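You operate a simulated robot arm through the tools that you are given. There is no shell and no other tool. Be economical: measure what you need, move in short steps, check, and stop when the job is done.

Carry out the task below with a simulated two-armed robot. There is one attempt and no reset: what you move stays moved.

JOB
Oil the insides of the LOT 3 and LOT 5 moulds.
Fine: load the long brush at the oil pot and stand it back in the grey brush holder. Set down upright: long brush.

It is judged by the outcome, as a careful person would: the job done as asked, and still so three seconds after it is handed in. It fails if anything else is knocked over, pushed out of place, dropped, spilled or broken.

ROBOT AND FRAMES
Two 7-joint arms with fingered hands on one trunk, on a base that drives. Base frame: it is fixed to the floor where the robot stands at the start and does not move with it; the origin is under the middle of the robot, x ahead of it, y to its left, z up; the surface under the hand at the start is at about z = 880. Readings come in mm, rad, newtons and seconds.
The left shoulder is at the start at [24, 152, 1252], the right one opposite. With the tool pointing down near the work surface each hand reaches from about 340 to 780 mm from the robot's upright axis, wherever it stands, measured 20 degrees to its own side. Places, roughly: brush holder on the casting bench [700, 0, 900]; long brush (4x3x19 cm) [700, 0, 1000]; oil pot [700, -100, 900]. Payload 3.8 kg a hand.
The tool frame of a hand sits at the grasp point between the pads (the TCP): z along the fingers, y along the line on which they close. The tips reach 30 mm beyond it. Largest opening 104 mm; the body of the gripper starts 35 mm behind the TCP. The gripper is a hand of 5 fingers: y runs from the thumb to the fingers, the wrist lies at [-15, -104, -178] in the tool frame, and closing takes about 1.5 s.
Orientation is that of the tool frame in the base frame, as a unit quaternion [w, x, y, z]. With the fingers straight down and the wrist toward the robot, the tool's x, y and z point along [0, 1, 0], [1, 0, 0] and [0, 0, -1] of the base frame.

CONTROLS
- The arms move only by the tool move_arm. It takes "left_increments", "right_increments" or both (then of equal length, played together; a hand with none holds still); each is a list of rows, each a list of 6 numbers: the shift along the tool's x, y, z in mm, then the turn, a rotation vector about the tool's x, y, z in rad. In form: [[dx, dy, dz, ax, ay, az], ...]. A call has 1 to 20 rows; each row is the pose to reach, as a shift and turn from the pose commanded when the call began, along the tool's axes at that moment. "left_gripper" and "right_gripper" are, for a hand that has rows, the finger opening in mm, from 0 to 104, set as the call begins (left out, the last holds). Each row takes 0.2 s and may step no farther than 50 mm and 0.15 rad from the row before; otherwise, or with a gripper value out of range, the whole call is refused. A pose out of reach is approached as far as the arm can. The call stops where the force on the tool passes 40 N (or 10 N more than at its start, if that is more) or the arm is blocked; 0.2 s more then pass. Each finger travels about 72 mm/s and halts on what it meets, pressing with about 22 N; the grip force reading is that of the motor and also rises with nothing between the fingers. The clock runs only during rows and for 0.2 s after the last one: add rows that repeat a pose to give the fingers time. The reply holds the time, the measured pose of the TCP, the force on the tool along the base axes, the opening and the grip force, in the units named above and with some noise, with the torque about the TCP (base axes, N m) and any sound that the robot's microphone picked up, and new pictures: "pictures" is both (left out), scene, wrist or none (wrist: the cameras of the hands that moved).
- Cameras (640 x 400 px; columns grow to the right, rows downward): "scene" is now at [116.5, -4.6, 1415.3]; the picture's right is [-0.11, -0.99, 0.01], its down [-0.53, 0.06, -0.85] and it looks along [0.84, -0.10, -0.53] (base axes); focal length 214 px, centre (320, 200). "left" rides on the left gripper at [-80, -78, -141] in its tool frame; the picture's right is [-0.78, -0.30, 0.56], its down [0.53, -0.78, 0.33] and it looks along [0.33, 0.56, 0.76] (tool axes); focal length 247 px, centre (320, 200). "right" rides on the right gripper at [80, -78, -141] in its tool frame; the picture's right is [-0.78, 0.30, -0.56], its down [-0.53, -0.78, 0.33] and it looks along [-0.33, 0.56, 0.76] (tool axes); focal length 247 px, centre (320, 200). There is no depth. A picture from a camera that has moved, and an enlarged one, comes with that camera's place and axes in the base frame and with its lens. The place of the scene camera against the robot may be out by one fixed shift of up to 12 mm in any direction.
- slide_trunk(by): slides the trunk up (or, below 0, down) by that many mm; the arms and the scene camera ride with it, the base frame stays. It gives what a move gives, with no picture.
- base_move(legs): drives the robot by 1 to 6 legs, each [ahead, left, turn to the left] in mm, mm and rad, along the robot's own axes; the way and the turn of a leg run together, so that a leg with both is an arc; at most 1500 mm and 3.142 rad a leg. The arms and the cameras ride along, it lands a little off, and it stops where it bumps. It gives what a move gives, and a new picture of the scene camera.
- preshape(shape, hand): the hand has 5 fingers and takes this shape, open, in about a second: jaw (thumb against the fingers, like two jaws); tri (thumb and two fingers); tip (a fingertip pinch); poke (one finger out to press); point (the index stretched); flat (the hand flat); cup (the hand cupped); fist (a fist). The gripper value then closes the fingers along that shape, each until it touches; the sizes above hold for jaw. It gives what a move gives, with no picture.
- aim_head(pan, tilt): turns the head with the scene camera to pan (to the left, within 1.396 rad either way) and tilt (down, from -0.506 to 1.204), counted from straight ahead of the robot. It gives what a move gives, and a new picture of the scene camera.
- enlarge(camera, box): a new picture of the part [left, top, right, bottom] of that camera's present view, enlarged. No time passes.
- sign_off(): hands the job in; it is judged then, once.

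Go step by step. Nothing tells you exact positions but the pictures and the camera data: compare them with the known pose of the tool, close in by small moves and look again before you grip or let go. The budget is 120 turns and 260 pictures, counting those below and the enlarged ones. Unless the task says otherwise, let go and move clear before handing in, and close with one line.

The tools are called after "Emit:" as a command line: name --argument value ..., lists and objects as JSON in quotes. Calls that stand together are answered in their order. move_arm: Moves the arms, as the interface text tells. Its arguments: {"type":"object","properties":{"left_increments":{"type":"array"},"left_gripper":{"type":"number"},"right_increments":{"type":"array"},"right_gripper":{"type":"number"},"pictures":{"type":"string","enum":["both","scene","wrist","none"]}},"required":[]} The other tools are called the same way: slide_trunk (by) slides the trunk up or down; preshape (shape, hand) gives the hand a shape; base_move (legs) drives the base; aim_head (pan, tilt) turns the head that bears the scene camera; enlarge (camera, box) takes an enlarged picture of a part of a camera's view; sign_off () hands the job in.

At the start:

```text
time: 0.0
left_tool_pos: [449.0, 197.6, 1324.8]
left_orientation: [-0.001, 0.707, 0.707, 0.0]
left_ft_force: [0.6, -0.4, 0.0]
left_ft_torque: [-0.04, -0.05, -0.01]
left_width: 103.5
left_grip_force: 0.0
left_shape: jaw
right_tool_pos: [542.0, -294.0, 1338.7]
right_orientation: [0.001, 0.707, 0.707, 0.0]
right_ft_force: [-0.2, -1.2, -0.1]
right_ft_torque: [-0.01, 0.03, 0.01]
right_width: 103.8
right_grip_force: 0.0
right_shape: jaw
trunk travel left (down, up): [-325.0, 131.0]
robot x, y, heading: [-1.6, -2.9, 0.001]
head pan, tilt: [-0.113, 0.511]
```

scene: 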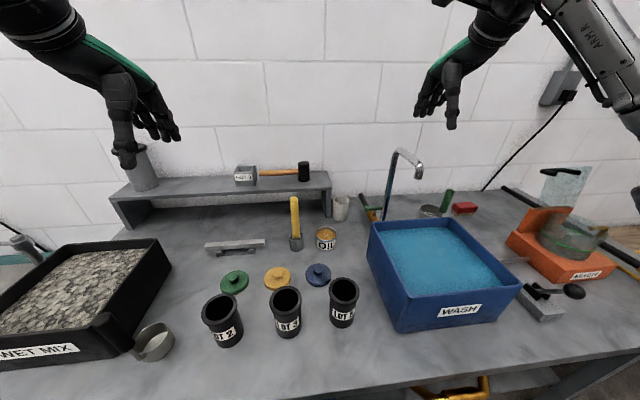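
right: 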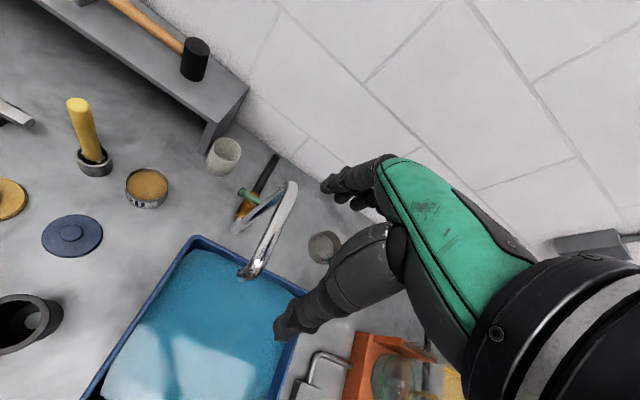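
left: 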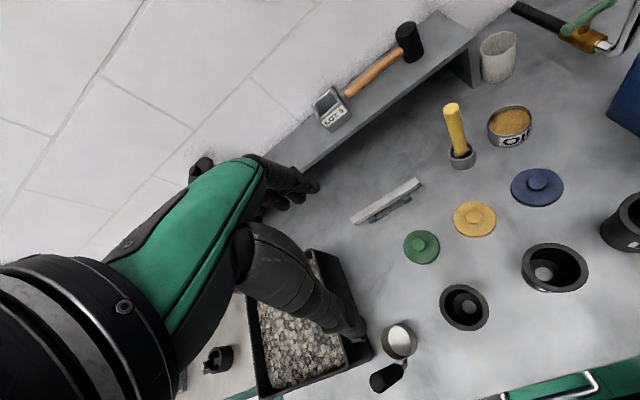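

I see the bench with three moulds, the brush in its holder and the oil pot. I'll zoom in to read the labels and locate things.

Emit:
enlarge --camera "scene" --box '[190, 180, 390, 360]'

Emit:
enlarge --camera "left" --box '[380, 80, 640, 340]'

```text
2.22 times, centred on (290, 270) of scene
camera zoom: at [116.5, -4.6, 1415.3], right [-0.11, -0.99, 0.01], down [-0.53, 0.06, -0.85], along [0.84, -0.1, -0.53], focal length 477 px, centre (387, 44)
```

zoom: 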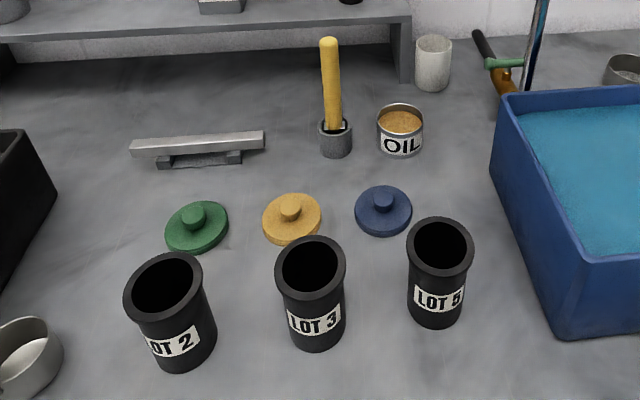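

```text
1.54 times, centred on (510, 210) of left
camera zoom: at [371.1, 118.7, 1465.8], right [-0.3, -0.78, -0.56], down [-0.78, 0.53, -0.33], along [0.56, 0.33, -0.76], focal length 380 px, centre (28, 185)
```

zoom: 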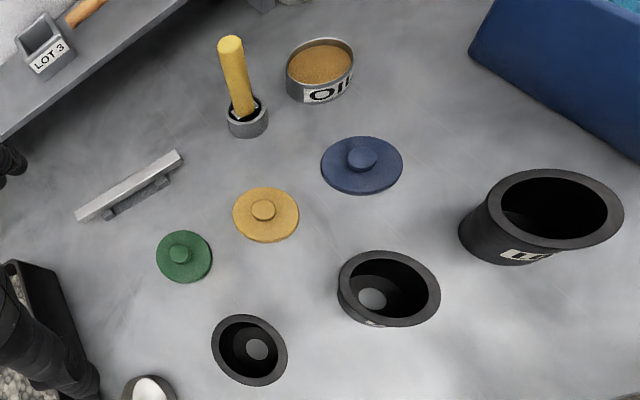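

The shelf also has something with a LOT label; I need a closer look at it, and at the mould insides.

Emit:
enlarge --camera "left" --box '[300, 10, 440, 140]'

Emit:
enlarge --camera "scene" --box '[190, 150, 350, 260]'

Emit:
enlarge --camera "left" --box '[420, 180, 640, 340]'

```text
3.08 times, centred on (370, 75) of left
camera zoom: at [371.1, 118.7, 1465.8], right [-0.3, -0.78, -0.56], down [-0.78, 0.53, -0.33], along [0.56, 0.33, -0.76], focal length 760 px, centre (166, 585)
```

zoom: 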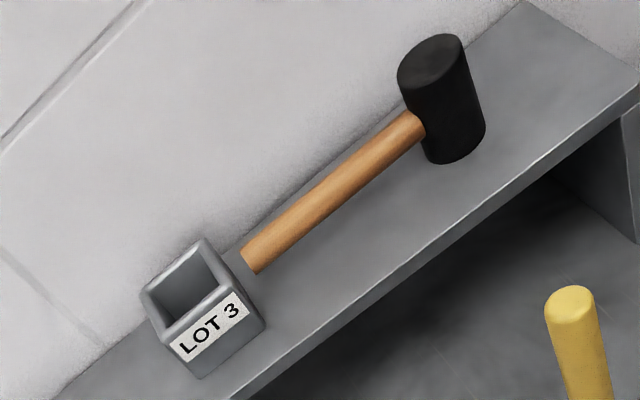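

```text
3.64 times, centred on (270, 205) of scene
camera zoom: at [116.5, -4.6, 1415.3], right [-0.11, -0.99, 0.01], down [-0.53, 0.06, -0.85], along [0.84, -0.1, -0.53], focal length 780 px, centre (502, 182)
```

zoom: 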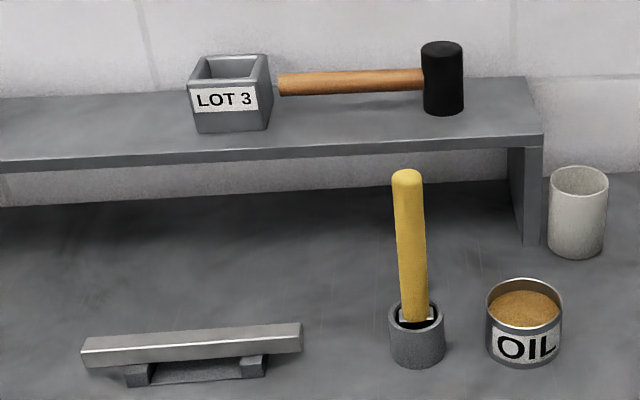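

```text
2.50 times, centred on (530, 260) of left
camera zoom: at [371.1, 118.7, 1465.8], right [-0.3, -0.78, -0.56], down [-0.78, 0.53, -0.33], along [0.56, 0.33, -0.76], focal length 617 px, centre (-205, 50)
```

zoom: 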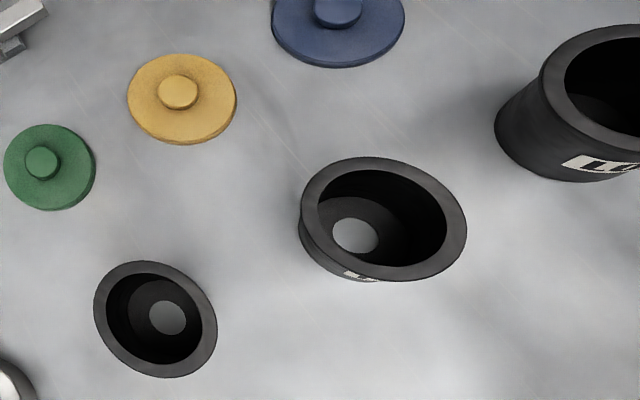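

There is a LOT 3 cube mould on the shelf as well as the cylinders. I'll look around for any more LOT labels and get a straighter view.

Emit:
aim_head --pan 0.5 --tilt 0.5

Emit:
aim_head --pan -0.7 --tilt 0.5

Emit:
aim_head --pan 0.0 --tilt 0.85

```text
time: 1.0
left_tool_pos: [448.4, 198.8, 1323.7]
left_orientation: [0.0, 0.708, 0.707, 0.0]
left_ft_force: [0.3, 0.4, -0.2]
left_ft_torque: [0.01, 0.02, -0.01]
left_width: 103.6
left_grip_force: 0.0
left_shape: jaw
right_tool_pos: [544.2, -293.8, 1338.8]
right_orientation: [0.0, 0.707, 0.707, 0.0]
right_ft_force: [0.0, -0.3, -0.1]
right_ft_torque: [-0.02, -0.01, 0.01]
right_width: 103.6
right_grip_force: 0.0
right_shape: jaw
trunk travel left (down, up): [-325.0, 131.0]
robot x, y, heading: [1.4, 0.9, -0.002]
head pan, tilt: [0.499, 0.499]
camera scene: at [106.3, 49.3, 1417.0], right [0.48, -0.88, -0.02], down [-0.46, -0.23, -0.86], along [0.75, 0.42, -0.51], focal length 214 px, centre (320, 200)
```

scene: 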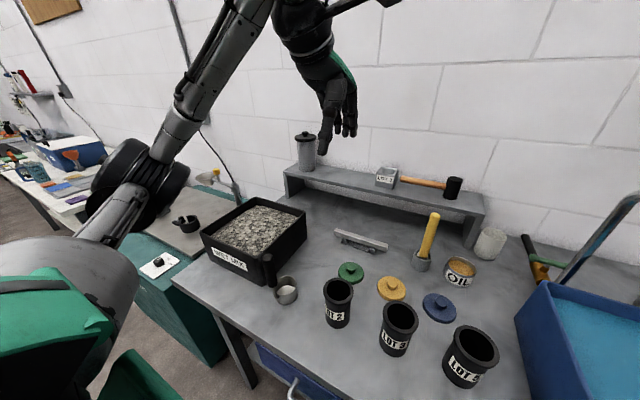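

```text
time: 2.4
left_tool_pos: [448.2, 198.5, 1324.8]
left_orientation: [0.0, 0.707, 0.707, 0.0]
left_ft_force: [0.5, 0.4, -0.4]
left_ft_torque: [0.01, -0.01, -0.03]
left_width: 103.6
left_grip_force: 0.1
left_shape: jaw
right_tool_pos: [543.6, -293.9, 1338.4]
right_orientation: [-0.001, 0.707, 0.707, 0.0]
right_ft_force: [-0.3, -0.3, 0.6]
right_ft_torque: [-0.02, 0.02, -0.02]
right_width: 103.7
right_grip_force: 0.1
right_shape: jaw
trunk travel left (down, up): [-325.0, 131.0]
robot x, y, heading: [-2.8, 2.8, -0.004]
head pan, tilt: [-0.7, 0.499]
camera scene: at [96.0, -52.8, 1417.5], right [-0.64, -0.77, 0.03], down [-0.41, 0.31, -0.86], along [0.65, -0.57, -0.51], focal length 214 px, centre (320, 200)
```

scene: 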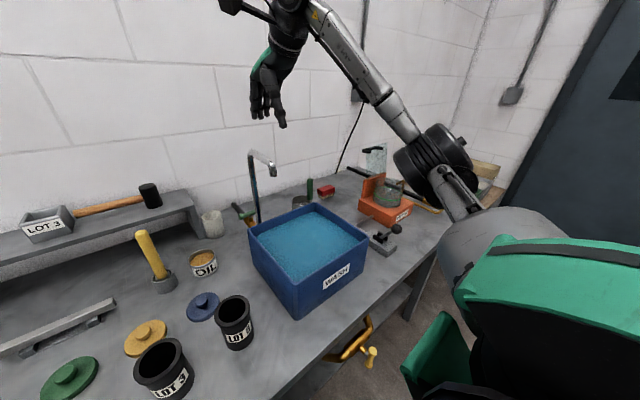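

```text
time: 3.5
left_tool_pos: [449.0, 198.3, 1322.6]
left_orientation: [0.0, 0.707, 0.707, -0.001]
left_ft_force: [-0.7, 0.8, 0.4]
left_ft_torque: [-0.01, 0.01, 0.0]
left_width: 103.5
left_grip_force: 0.1
left_shape: jaw
right_tool_pos: [542.8, -293.6, 1337.9]
right_orientation: [0.0, 0.707, 0.707, 0.001]
right_ft_force: [-0.1, -0.8, 0.1]
right_ft_torque: [-0.02, -0.02, 0.0]
right_width: 103.7
right_grip_force: 0.0
right_shape: jaw
trunk travel left (down, up): [-325.0, 131.0]
robot x, y, heading: [1.0, -3.5, -0.001]
head pan, tilt: [0.0, 0.85]
camera scene: at [103.2, 5.8, 1387.1], right [0.0, -1.0, 0.0], down [-0.78, 0.0, -0.62], along [0.62, 0.0, -0.78], focal length 214 px, centre (320, 200)
```

scene: 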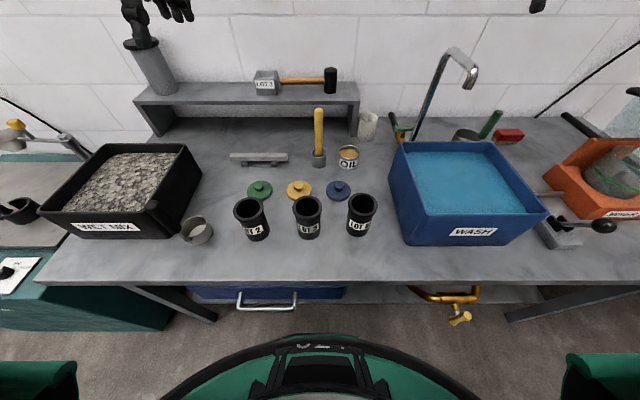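

Emit:
enlarge --camera "scene" --box '[225, 60, 385, 160]'

Emit:
enlarge --camera "scene" --box '[225, 150, 385, 250]'

```text
4.00 times, centred on (305, 110) of scene
camera zoom: at [103.2, 5.8, 1387.1], right [0.0, -1.0, 0.0], down [-0.78, 0.0, -0.62], along [0.62, 0.0, -0.78], focal length 858 px, centre (380, 560)
```

zoom: 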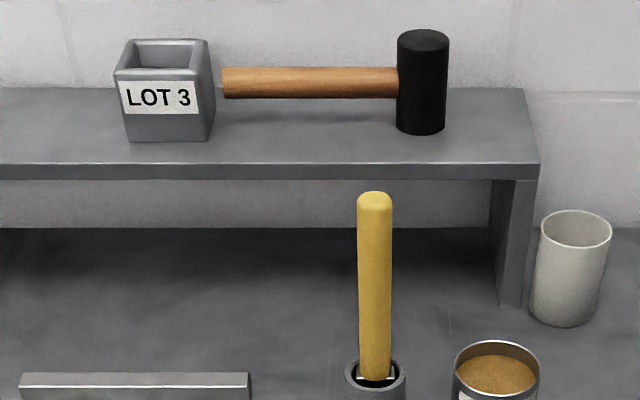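

```text
4.00 times, centred on (305, 200) of scene
camera zoom: at [103.2, 5.8, 1387.1], right [0.0, -1.0, 0.0], down [-0.78, 0.0, -0.62], along [0.62, 0.0, -0.78], focal length 858 px, centre (380, 200)
```

zoom: 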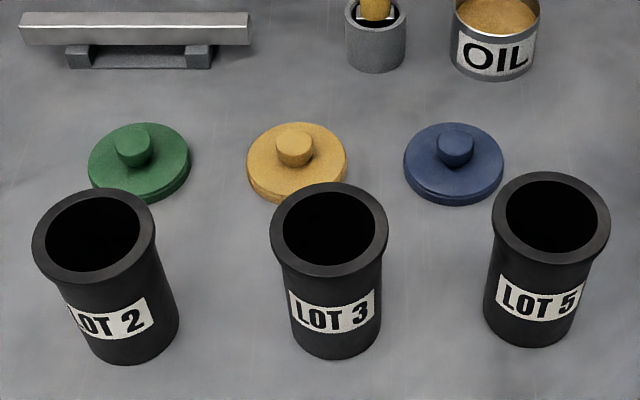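

The moulds sit at about LOT 3 (392, 27), LOT 5 (399, -103), with rims near z 980. The cube is at about (895, 192) on the shelf, the brush at (658, 3), top near z 1078, and the oil pot at (663, -101). I'll bring the left hand above the brush.

Emit:
move_arm --left_increments '[[-24, 26, 18, 0, 0, 0], [-49, 52, 36, 0, 0, 0], [-73, 78, 54, 0, 0, 0], [-98, 105, 72, 0, 0, 0], [-122, 131, 90, 0, 0, 0], [-147, 157, 108, 0, 0, 0], [-171, 183, 126, 0, 0, 0], [-195, 209, 144, 0, 0, 0], [-195, 209, 144, 0, 0, 0]]' --left_gripper 104

```text
time: 5.5
left_tool_pos: [657.1, 4.9, 1178.8]
left_orientation: [0.0, 0.706, 0.708, 0.0]
left_ft_force: [0.6, -0.4, -0.2]
left_ft_torque: [0.0, 0.01, -0.02]
left_width: 103.9
left_grip_force: 0.1
left_shape: jaw
right_tool_pos: [542.0, -293.5, 1338.6]
right_orientation: [0.001, 0.707, 0.707, 0.0]
right_ft_force: [-0.3, -0.8, 0.5]
right_ft_torque: [-0.03, 0.01, 0.02]
right_width: 103.9
right_grip_force: 0.2
right_shape: jaw
trunk travel left (down, up): [-325.0, 131.0]
robot x, y, heading: [-3.1, -0.3, -0.003]
head pan, tilt: [0.0, 0.85]
camera scene: at [102.9, 6.2, 1387.1], right [0.0, -1.0, 0.0], down [-0.78, 0.0, -0.62], along [0.62, 0.0, -0.78], focal length 214 px, centre (320, 200)
camera left: at [579.3, -75.5, 1320.4], right [-0.3, -0.78, -0.56], down [-0.78, 0.53, -0.33], along [0.56, 0.33, -0.76], focal length 247 px, centre (320, 200)
```

scene: 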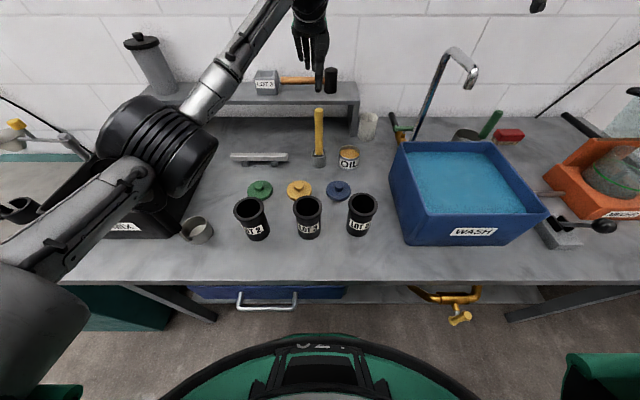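
left: 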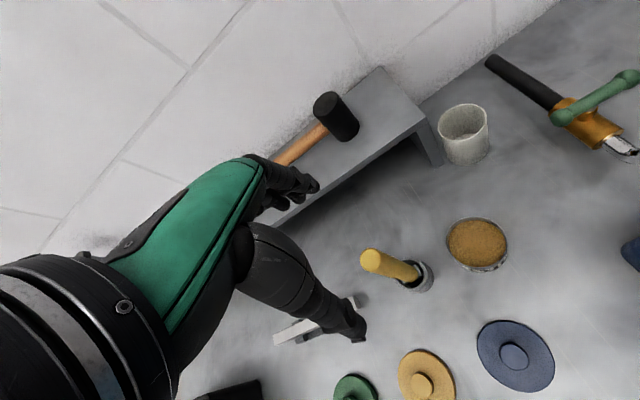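

Emit:
enlarge --camera "left" --box '[340, 220, 460, 300]'

Emit:
enlarge --camera "scene" --box '[290, 90, 370, 180]'

```text
5.00 times, centred on (400, 260) of left
camera zoom: at [579.3, -75.5, 1320.4], right [-0.3, -0.78, -0.56], down [-0.78, 0.53, -0.33], along [0.56, 0.33, -0.76], focal length 1235 px, centre (-80, -100)
```

zoom: 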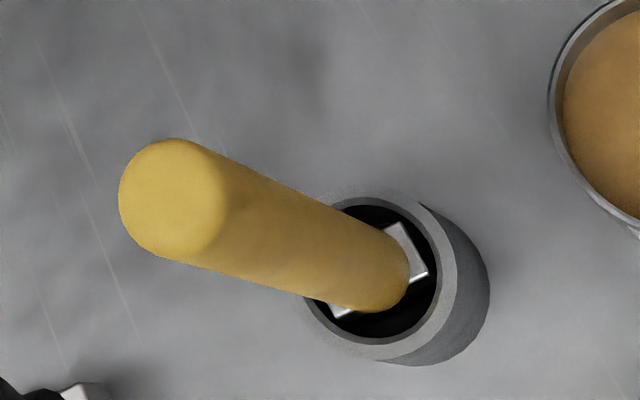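

```text
4.44 times, centred on (330, 135) of scene
camera zoom: at [102.9, 6.2, 1387.1], right [0.0, -1.0, 0.0], down [-0.78, 0.0, -0.62], along [0.62, 0.0, -0.78], focal length 953 px, centre (276, 489)
```

zoom: 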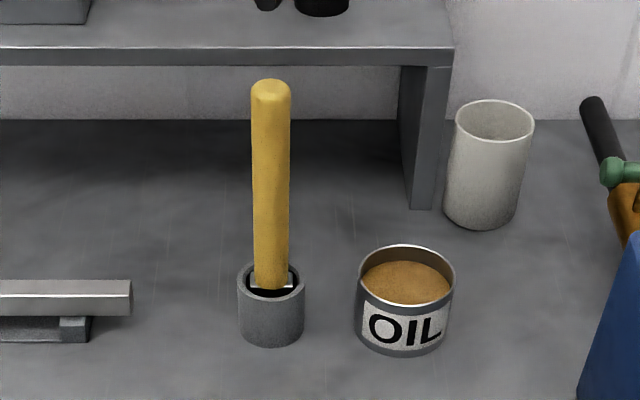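

The brush stands upright with its top at about (658, 0, 1078). I'll descend straight over it, first partway.

Emit:
move_arm --left_increments '[[-4, 1, 30, 0, 0, 0], [-4, 1, 60, 0, 0, 0], [-4, 1, 80, 0, 0, 0], [-4, 1, 80, 0, 0, 0]]'

Emit:
enlarge --camera "scene" --box '[270, 60, 370, 180]'

```text
time: 6.5
left_tool_pos: [659.7, 0.2, 1101.1]
left_orientation: [0.0, 0.707, 0.707, 0.001]
left_ft_force: [-0.8, -0.8, 0.1]
left_ft_torque: [-0.03, 0.01, -0.03]
left_width: 103.8
left_grip_force: 0.2
left_shape: jaw
right_tool_pos: [543.4, -294.1, 1337.7]
right_orientation: [-0.001, 0.707, 0.707, 0.0]
right_ft_force: [0.0, 1.2, -0.3]
right_ft_torque: [0.0, -0.01, 0.01]
right_width: 103.5
right_grip_force: 0.0
right_shape: jaw
trunk travel left (down, up): [-325.0, 131.0]
robot x, y, heading: [0.2, -0.8, -0.001]
head pan, tilt: [0.0, 0.85]
camera scene: at [103.3, 5.4, 1387.1], right [0.0, -1.0, 0.0], down [-0.78, 0.0, -0.62], along [0.62, 0.0, -0.78], focal length 214 px, centre (320, 200)
camera left: at [580.8, -80.5, 1241.2], right [-0.3, -0.78, -0.56], down [-0.78, 0.53, -0.33], along [0.56, 0.33, -0.76], focal length 247 px, centre (320, 200)
```

scene: 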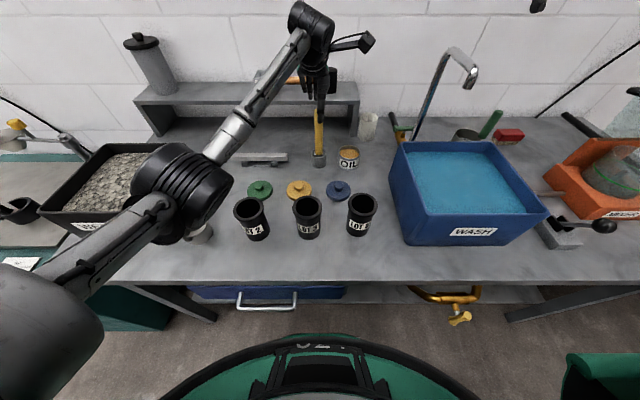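
left: 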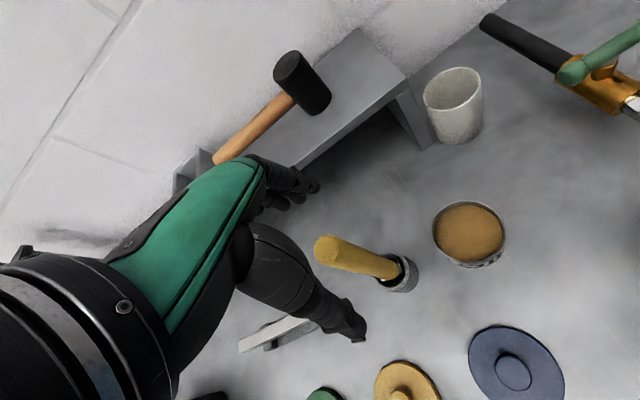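

```text
3.33 times, centred on (320, 120) of scene
camera zoom: at [103.3, 5.4, 1387.1], right [0.0, -1.0, 0.0], down [-0.78, 0.0, -0.62], along [0.62, 0.0, -0.78], focal length 715 px, centre (320, 467)
```

zoom: 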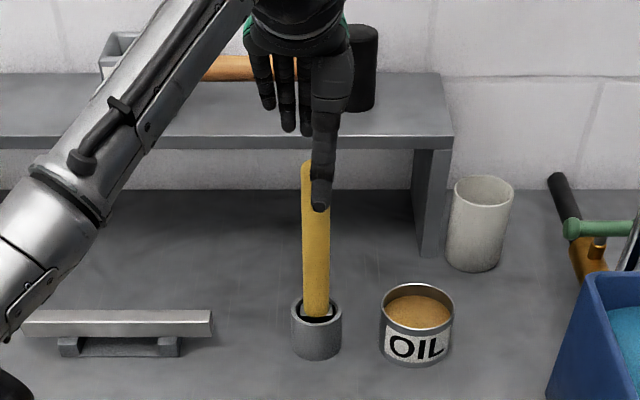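

Aligned within a couple of mm. I'll lower to z 1049 and close.

Emit:
move_arm --left_increments '[[2, 0, 20, 0, 0, 0], [2, 0, 40, 0, 0, 0], [2, 0, 51, 0, 0, 0], [2, 0, 51, 0, 0, 0]]' --left_gripper 104 --pictures "both"

Emit:
enlarge --camera "scene" --box '[270, 60, 370, 180]'

```text
time: 7.5
left_tool_pos: [659.1, 1.7, 1049.1]
left_orientation: [-0.001, 0.707, 0.708, 0.001]
left_ft_force: [0.2, 0.4, -0.3]
left_ft_torque: [-0.01, 0.02, -0.01]
left_width: 103.7
left_grip_force: 0.1
left_shape: jaw
right_tool_pos: [543.8, -293.4, 1338.2]
right_orientation: [0.0, 0.707, 0.707, 0.0]
right_ft_force: [1.5, 0.3, 1.1]
right_ft_torque: [0.03, 0.02, 0.01]
right_width: 103.6
right_grip_force: 0.0
right_shape: jaw
trunk travel left (down, up): [-325.0, 131.0]
robot x, y, heading: [3.7, 0.1, 0.003]
head pan, tilt: [0.0, 0.85]
camera scene: at [103.2, 5.7, 1387.1], right [0.0, -1.0, 0.0], down [-0.78, 0.0, -0.62], along [0.62, 0.0, -0.78], focal length 214 px, centre (320, 200)
camera left: at [580.7, -78.1, 1190.0], right [-0.3, -0.78, -0.56], down [-0.78, 0.53, -0.33], along [0.56, 0.33, -0.76], focal length 247 px, centre (320, 200)
```

scene: 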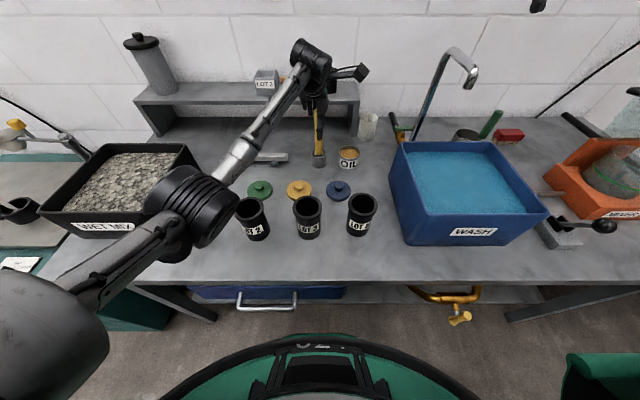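
left: 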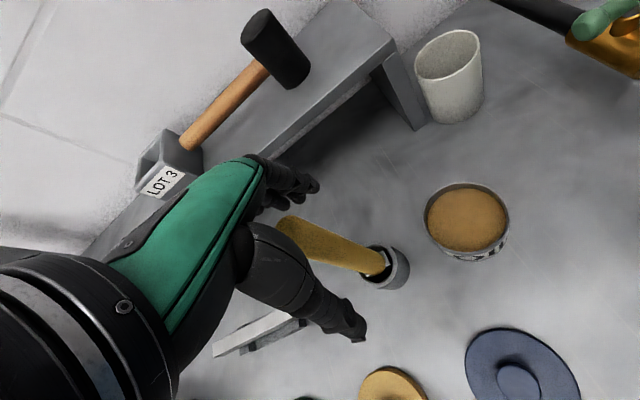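

```text
3.33 times, centred on (320, 120) of scene
camera zoom: at [103.2, 5.7, 1387.1], right [0.0, -1.0, 0.0], down [-0.78, 0.0, -0.62], along [0.62, 0.0, -0.78], focal length 715 px, centre (320, 467)
```

zoom: 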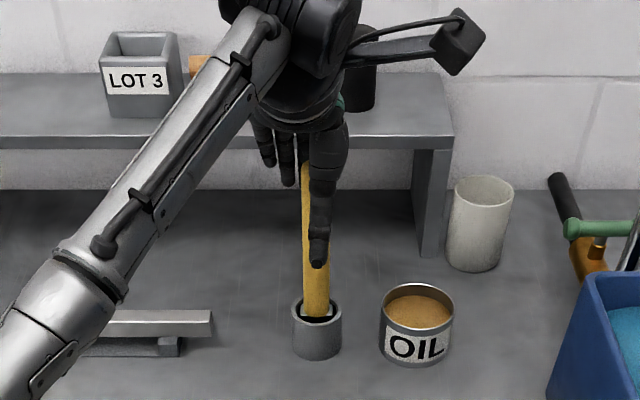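

The handle is between thumb and fingers; closing now.

Emit:
move_arm --left_increments '[[1, 0, 0, 0, 0, 0], [1, 0, 0, 0, 0, 0], [1, 0, 0, 0, 0, 0], [1, 0, 0, 0, 0, 0], [1, 0, 0, 0, 0, 0], [1, 0, 0, 0, 0, 0], [1, 0, 0, 0, 0, 0], [1, 0, 0, 0, 0, 0]]' --left_gripper 0

Emit:
enlarge --camera "scene" --box '[270, 60, 370, 180]'

```text
time: 9.3
left_tool_pos: [658.6, 1.7, 1049.0]
left_orientation: [0.0, 0.707, 0.707, 0.0]
left_ft_force: [0.8, -0.2, 1.0]
left_ft_torque: [0.01, -0.01, 0.03]
left_width: 18.2
left_grip_force: 22.2
left_shape: jaw
right_tool_pos: [542.8, -294.1, 1338.1]
right_orientation: [0.0, 0.707, 0.707, 0.0]
right_ft_force: [-0.1, -0.4, -0.1]
right_ft_torque: [-0.02, -0.02, -0.01]
right_width: 103.4
right_grip_force: 0.1
right_shape: jaw
trunk travel left (down, up): [-325.0, 131.0]
robot x, y, heading: [-0.8, 1.9, -0.001]
head pan, tilt: [0.0, 0.85]
camera scene: at [103.2, 5.7, 1387.1], right [0.0, -1.0, 0.0], down [-0.78, 0.0, -0.62], along [0.62, 0.0, -0.78], focal length 214 px, centre (320, 200)
camera left: at [580.9, -77.3, 1190.3], right [-0.3, -0.78, -0.56], down [-0.78, 0.53, -0.33], along [0.56, 0.33, -0.76], focal length 247 px, centre (320, 200)
```

scene: 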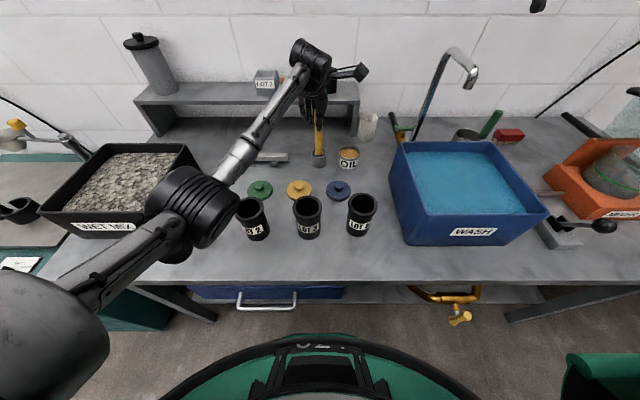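
left: 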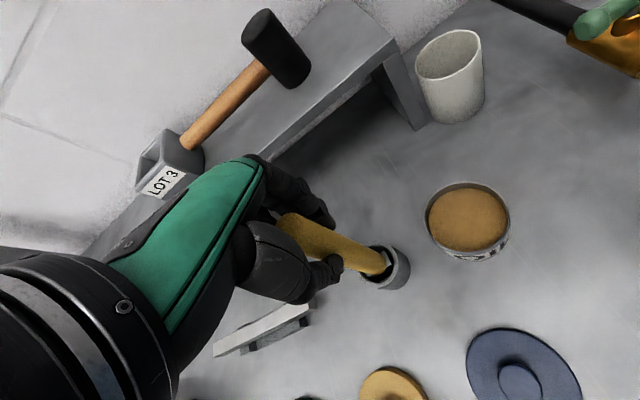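

```text
3.33 times, centred on (320, 120) of scene
camera zoom: at [103.2, 5.7, 1387.1], right [0.0, -1.0, 0.0], down [-0.78, 0.0, -0.62], along [0.62, 0.0, -0.78], focal length 715 px, centre (320, 467)
```

zoom: 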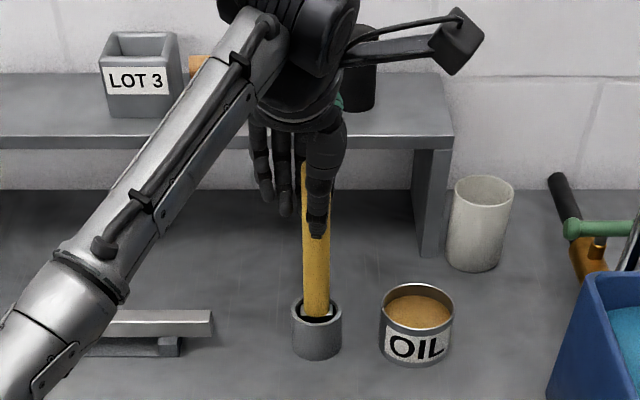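

Gripped, 22 N. Lifting straight up out of the holder.

Emit:
move_arm --left_increments '[[0, 0, -15, 0, 0, 0], [0, 0, -30, 0, 0, 0], [0, 0, -50, 0, 0, 0], [0, 0, -75, 0, 0, 0], [0, 0, -75, 0, 0, 0]]'

Emit:
enlarge --camera "scene" --box '[270, 60, 370, 180]'

Emit:
enlarge --camera "left" --box '[240, 160, 520, 335]'

```text
time: 10.5
left_tool_pos: [659.0, 2.5, 1124.8]
left_orientation: [-0.002, 0.707, 0.707, 0.0]
left_ft_force: [-0.3, 0.2, -0.3]
left_ft_torque: [0.04, -0.03, -0.01]
left_width: 17.7
left_grip_force: 22.4
left_shape: jaw
right_tool_pos: [542.5, -294.0, 1338.7]
right_orientation: [0.0, 0.707, 0.707, 0.0]
right_ft_force: [-0.7, 0.1, -1.0]
right_ft_torque: [-0.01, 0.0, 0.0]
right_width: 103.9
right_grip_force: 0.0
right_shape: jaw
trunk travel left (down, up): [-325.0, 131.0]
robot x, y, heading: [-0.8, -2.3, -0.001]
head pan, tilt: [0.0, 0.85]
camera scene: at [103.4, 5.8, 1387.1], right [0.0, -1.0, 0.0], down [-0.78, 0.0, -0.62], along [0.62, 0.0, -0.78], focal length 214 px, centre (320, 200)
camera left: at [581.0, -76.7, 1265.6], right [-0.3, -0.78, -0.56], down [-0.78, 0.53, -0.33], along [0.55, 0.33, -0.76], focal length 247 px, centre (320, 200)
```

scene: 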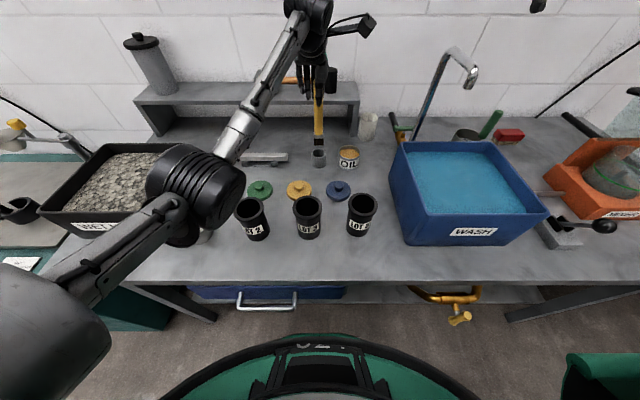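
left: 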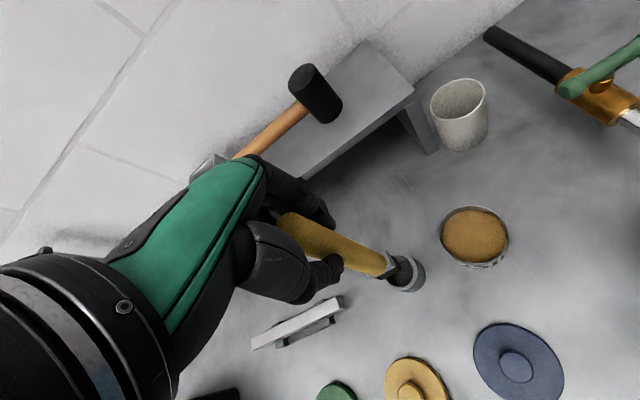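

```text
3.33 times, centred on (320, 120) of scene
camera zoom: at [103.4, 5.8, 1387.1], right [0.0, -1.0, 0.0], down [-0.78, 0.0, -0.62], along [0.62, 0.0, -0.78], focal length 715 px, centre (320, 467)
```

zoom: 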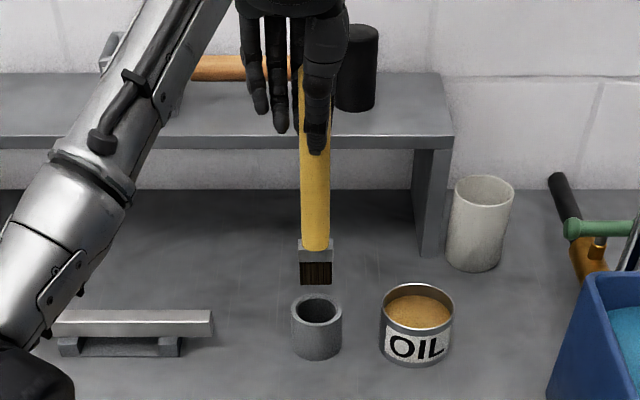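

```text
2.29 times, centred on (380, 248) of left
camera zoom: at [581.0, -76.7, 1265.6], right [-0.3, -0.78, -0.56], down [-0.78, 0.53, -0.33], along [0.55, 0.33, -0.76], focal length 564 px, centre (183, 91)
```

zoom: 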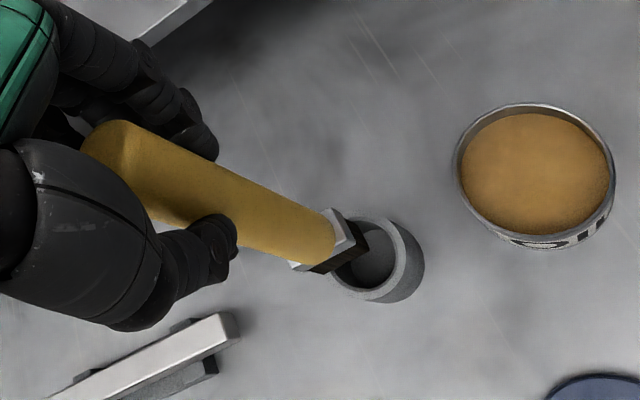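

The brush is clear and upright: bristles about 36 mm wide, tip some 167 mm below the TCP. Moving over the oil pot at about (661, -99).

Emit:
move_arm --left_increments '[[-35, 1, -5, 0, 0, 0], [-70, 2, -5, 0, 0, 0], [-101, 2, -5, 0, 0, 0], [-101, 2, -5, 0, 0, 0], [-101, 2, 20, 0, 0, 0], [-101, 2, 20, 0, 0, 0]]'

Emit:
enlarge --camera "scene" --box '[300, 70, 400, 180]'

Emit:
enlarge --camera "left" --box '[240, 160, 520, 335]'

```text
time: 11.9
left_tool_pos: [659.9, -99.4, 1103.6]
left_orientation: [0.0, 0.707, 0.707, 0.001]
left_ft_force: [0.3, -0.3, -0.7]
left_ft_torque: [0.02, 0.0, -0.02]
left_width: 17.9
left_grip_force: 22.3
left_shape: jaw
right_tool_pos: [543.1, -294.2, 1338.5]
right_orientation: [0.0, 0.707, 0.707, 0.001]
right_ft_force: [-0.4, 0.5, -0.7]
right_ft_torque: [0.0, 0.05, 0.0]
right_width: 103.4
right_grip_force: 0.1
right_shape: jaw
trunk travel left (down, up): [-325.0, 131.0]
robot x, y, heading: [1.2, -0.7, -0.002]
head pan, tilt: [0.0, 0.85]
camera scene: at [103.2, 5.3, 1387.1], right [0.0, -1.0, 0.0], down [-0.78, 0.0, -0.62], along [0.62, 0.0, -0.78], focal length 214 px, centre (320, 200)
camera left: at [581.9, -178.5, 1245.3], right [-0.3, -0.78, -0.56], down [-0.78, 0.53, -0.33], along [0.56, 0.33, -0.76], focal length 247 px, centre (320, 200)
```

scene: 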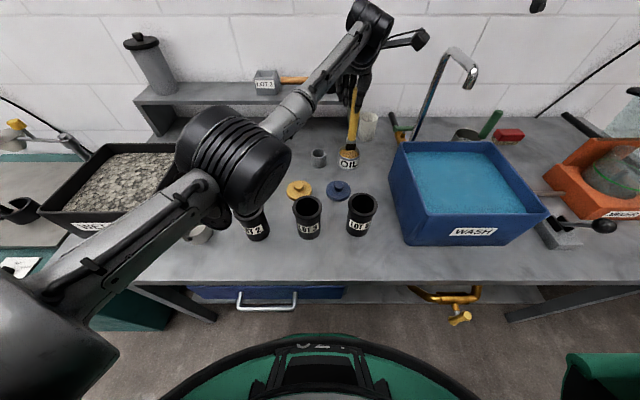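
left: 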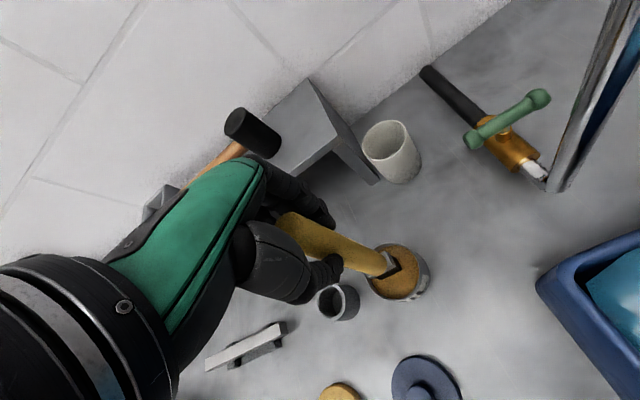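

```text
3.64 times, centred on (350, 125) of scene
camera zoom: at [103.2, 5.3, 1387.1], right [0.0, -1.0, 0.0], down [-0.78, 0.0, -0.62], along [0.62, 0.0, -0.78], focal length 780 px, centre (211, 473)
```

zoom: 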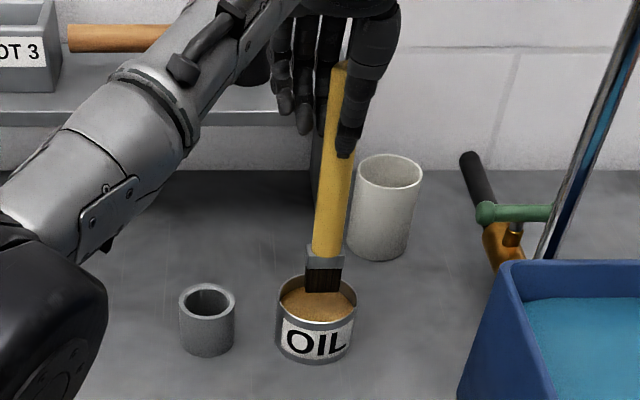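

```text
2.29 times, centred on (380, 248) of left
camera zoom: at [581.9, -178.5, 1245.3], right [-0.3, -0.78, -0.56], down [-0.78, 0.53, -0.33], along [0.56, 0.33, -0.76], focal length 564 px, centre (183, 91)
```

zoom: 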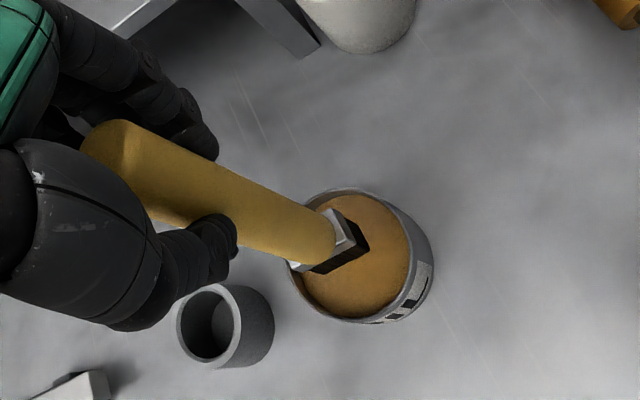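

Bristles are centred over the oil. Dipping, with a little swish, then a look.

Emit:
move_arm --left_increments '[[0, 0, 20, 0, 0, 0], [0, 0, 32, 0, 0, 0], [0, 0, 40, 0, 0, 0], [4, 0, 40, 0, 0, 0], [-4, 0, 40, 0, 0, 0], [0, 0, 40, 0, 0, 0], [0, 0, 40, 0, 0, 0]]'

Emit:
enlarge --camera "left" --box '[240, 160, 520, 335]'

Emit:
enlarge --camera "scene" --box '[300, 70, 400, 180]'

```text
time: 13.5
left_tool_pos: [658.4, -98.9, 1067.4]
left_orientation: [0.001, 0.707, 0.707, 0.001]
left_ft_force: [-1.0, -1.5, 21.9]
left_ft_torque: [-0.06, -0.07, -0.02]
left_width: 20.8
left_grip_force: 21.8
left_shape: jaw
right_tool_pos: [539.7, -294.9, 1339.7]
right_orientation: [0.001, 0.707, 0.707, 0.001]
right_ft_force: [1.3, -0.3, -0.2]
right_ft_torque: [0.01, 0.02, 0.01]
right_width: 103.7
right_grip_force: 0.1
right_shape: jaw
trunk travel left (down, up): [-325.0, 131.0]
robot x, y, heading: [3.9, 0.4, -0.001]
head pan, tilt: [0.0, 0.85]
camera scene: at [99.6, 5.3, 1387.4], right [0.0, -1.0, 0.0], down [-0.78, 0.0, -0.63], along [0.63, 0.0, -0.78], focal length 214 px, centre (320, 200)
camera left: at [579.9, -178.7, 1207.7], right [-0.29, -0.78, -0.56], down [-0.78, 0.54, -0.34], along [0.56, 0.33, -0.76], focal length 247 px, centre (320, 200)
```

scene: 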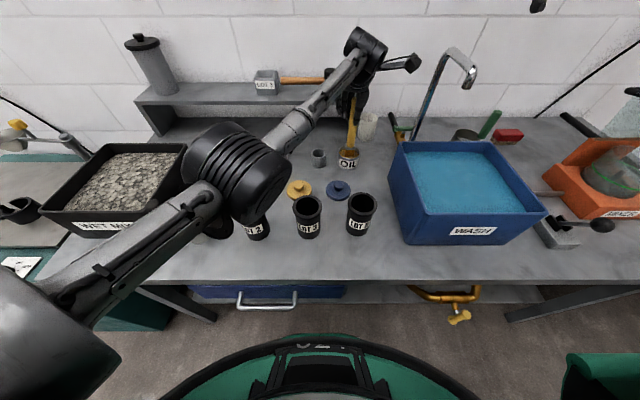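
left: 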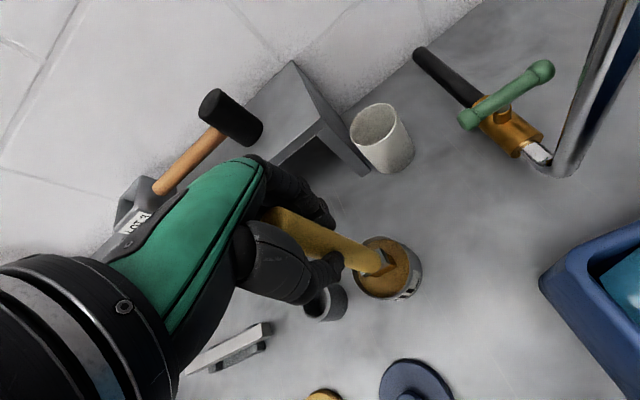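

```text
2.29 times, centred on (380, 248) of left
camera zoom: at [579.9, -178.7, 1207.7], right [-0.29, -0.78, -0.56], down [-0.78, 0.54, -0.34], along [0.56, 0.33, -0.76], focal length 564 px, centre (183, 91)
```

zoom: 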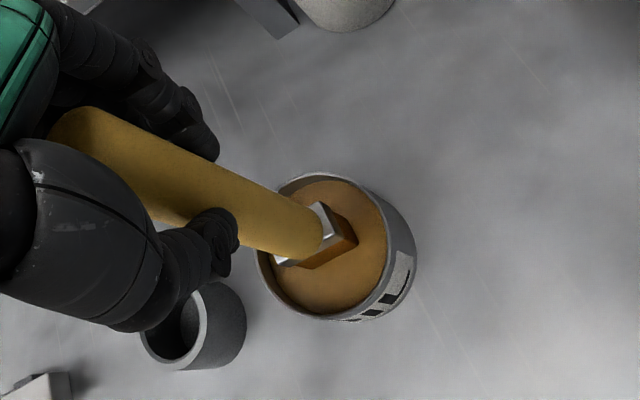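

```text
3.64 times, centred on (350, 125) of scene
camera zoom: at [99.6, 5.3, 1387.4], right [0.0, -1.0, 0.0], down [-0.78, 0.0, -0.63], along [0.63, 0.0, -0.78], focal length 780 px, centre (211, 473)
```

zoom: 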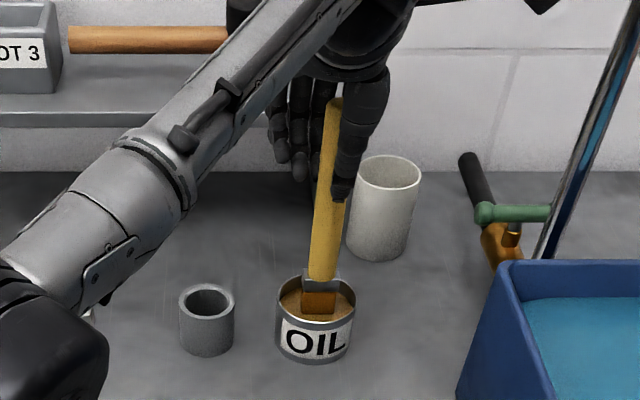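

The bristles turned oily; pushed firmly against the bottom (22 N) and the handle slid a bit in the grip. Lifting out and checking.

Emit:
move_arm --left_increments '[[0, 0, -10, 0, 0, 0], [0, 0, -30, 0, 0, 0], [0, 0, -60, 0, 0, 0], [0, 0, -60, 0, 0, 0], [0, 0, -60, 0, 0, 0]]'

Emit:
enlarge --camera "left" --box '[240, 160, 520, 335]'

Emit:
enlarge --camera "scene" --box '[300, 70, 400, 180]'

```text
time: 14.7
left_tool_pos: [661.6, -98.8, 1125.7]
left_orientation: [-0.001, 0.707, 0.707, 0.0]
left_ft_force: [-0.3, -0.5, -0.5]
left_ft_torque: [0.0, 0.06, -0.02]
left_width: 19.1
left_grip_force: 21.9
left_shape: jaw
right_tool_pos: [543.8, -294.0, 1337.9]
right_orientation: [0.0, 0.707, 0.707, 0.0]
right_ft_force: [-0.4, -0.5, 0.2]
right_ft_torque: [0.01, 0.01, -0.01]
right_width: 103.6
right_grip_force: 0.1
right_shape: jaw
trunk travel left (down, up): [-325.0, 131.0]
robot x, y, heading: [-0.8, 2.7, 0.002]
head pan, tilt: [0.0, 0.85]
camera scene: at [103.6, 5.6, 1387.1], right [0.0, -1.0, 0.0], down [-0.78, 0.0, -0.62], along [0.62, 0.0, -0.78], focal length 214 px, centre (320, 200)
camera left: at [583.9, -178.6, 1265.9], right [-0.3, -0.78, -0.56], down [-0.78, 0.53, -0.33], along [0.55, 0.33, -0.76], focal length 247 px, centre (320, 200)
```

scene: 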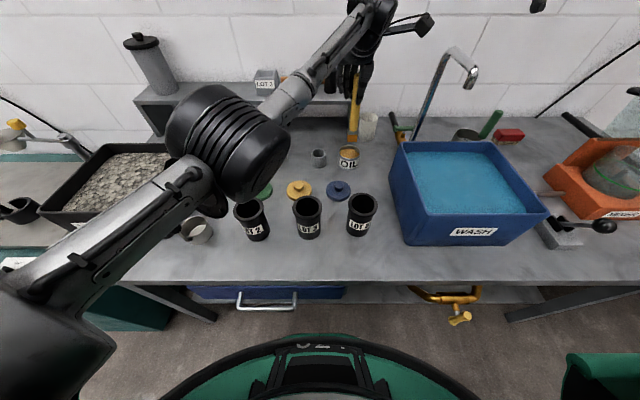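
left: 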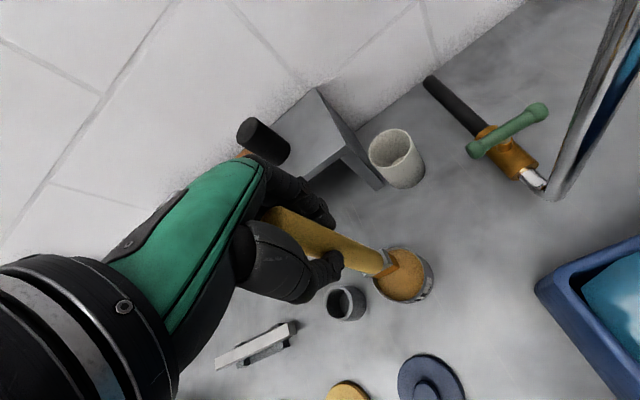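

```text
2.29 times, centred on (380, 248) of left
camera zoom: at [583.9, -178.6, 1265.9], right [-0.3, -0.78, -0.56], down [-0.78, 0.53, -0.33], along [0.55, 0.33, -0.76], focal length 564 px, centre (183, 91)
```

zoom: 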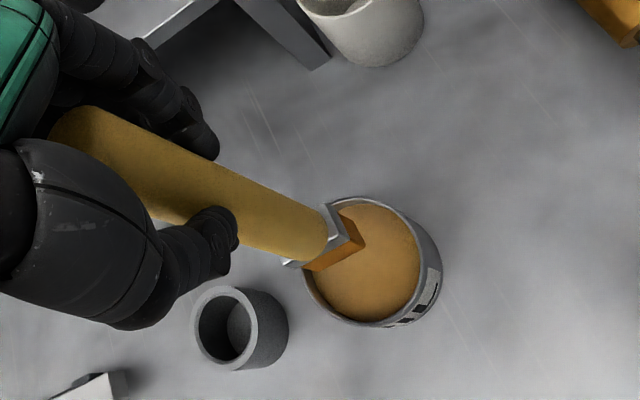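

```text
3.64 times, centred on (350, 125) of scene
camera zoom: at [103.6, 5.6, 1387.1], right [0.0, -1.0, 0.0], down [-0.78, 0.0, -0.62], along [0.62, 0.0, -0.78], focal length 780 px, centre (211, 473)
```

zoom: 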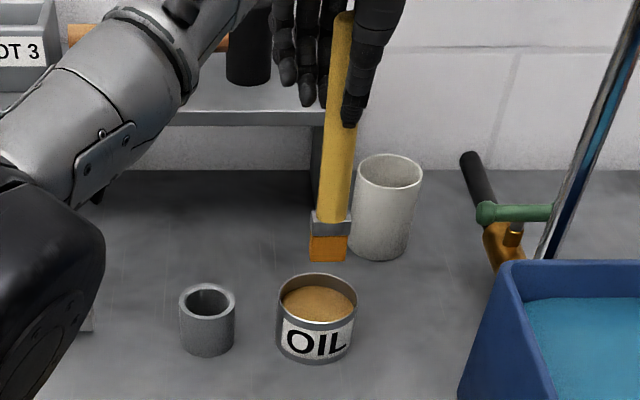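

The brush is loaded and upright. Now I raise it and carry it over the LOT 5 mould at about (399, -104).

Emit:
move_arm --left_increments '[[0, 0, -45, 0, 0, 0], [0, -45, -55, 0, 0, 0], [-1, -90, -55, 0, 0, 0], [-2, -135, -55, 0, 0, 0], [-3, -180, -55, 0, 0, 0], [-4, -225, -55, 0, 0, 0], [-5, -262, -55, 0, 0, 0], [-5, -262, -55, 0, 0, 0], [-5, -262, -55, 0, 0, 0]]'

Emit:
enlarge --camera "left" --box '[240, 160, 520, 335]'

Emit:
enlarge --camera "scene" --box '[280, 120, 420, 250]'

```text
time: 16.7
left_tool_pos: [398.2, -103.0, 1179.4]
left_orientation: [0.001, 0.707, 0.707, 0.0]
left_ft_force: [0.7, -0.1, -0.1]
left_ft_torque: [0.02, 0.02, -0.03]
left_width: 18.8
left_grip_force: 22.0
left_shape: jaw
right_tool_pos: [542.8, -293.2, 1338.3]
right_orientation: [0.001, 0.707, 0.707, 0.0]
right_ft_force: [-0.9, -0.3, 0.0]
right_ft_torque: [0.01, 0.05, 0.01]
right_width: 103.6
right_grip_force: 0.1
right_shape: jaw
trunk travel left (down, up): [-325.0, 131.0]
robot x, y, heading: [-1.8, -1.9, -0.004]
head pan, tilt: [0.0, 0.85]
camera scene: at [103.6, 6.0, 1387.1], right [0.0, -1.0, 0.0], down [-0.78, 0.0, -0.62], along [0.62, 0.0, -0.78], focal length 214 px, centre (320, 200)
camera left: at [320.8, -183.0, 1320.8], right [-0.3, -0.78, -0.56], down [-0.78, 0.53, -0.33], along [0.55, 0.33, -0.76], focal length 247 px, centre (320, 200)
```

scene: 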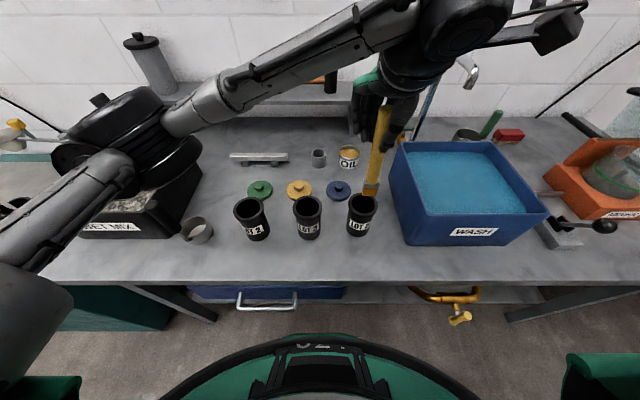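
left: 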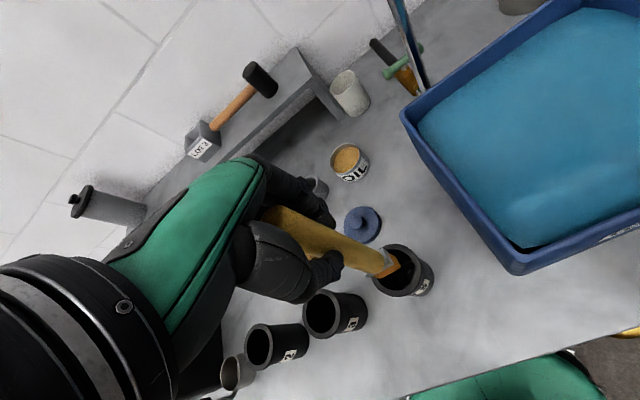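

```text
2.29 times, centred on (380, 248) of left
camera zoom: at [320.8, -183.0, 1320.8], right [-0.3, -0.78, -0.56], down [-0.78, 0.53, -0.33], along [0.55, 0.33, -0.76], focal length 564 px, centre (183, 91)
```

zoom: 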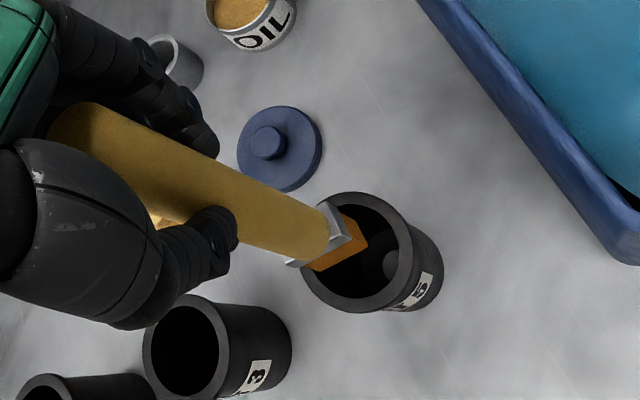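

```text
3.08 times, centred on (350, 185) of scene
camera zoom: at [103.6, 6.0, 1387.1], right [0.0, -1.0, 0.0], down [-0.78, 0.0, -0.62], along [0.62, 0.0, -0.78], focal length 660 px, centre (228, 246)
```

zoom: 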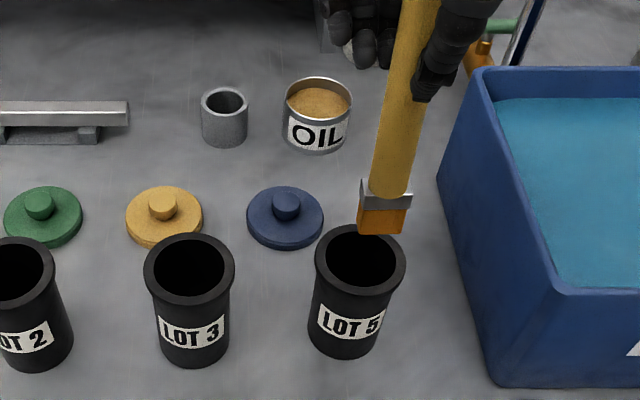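

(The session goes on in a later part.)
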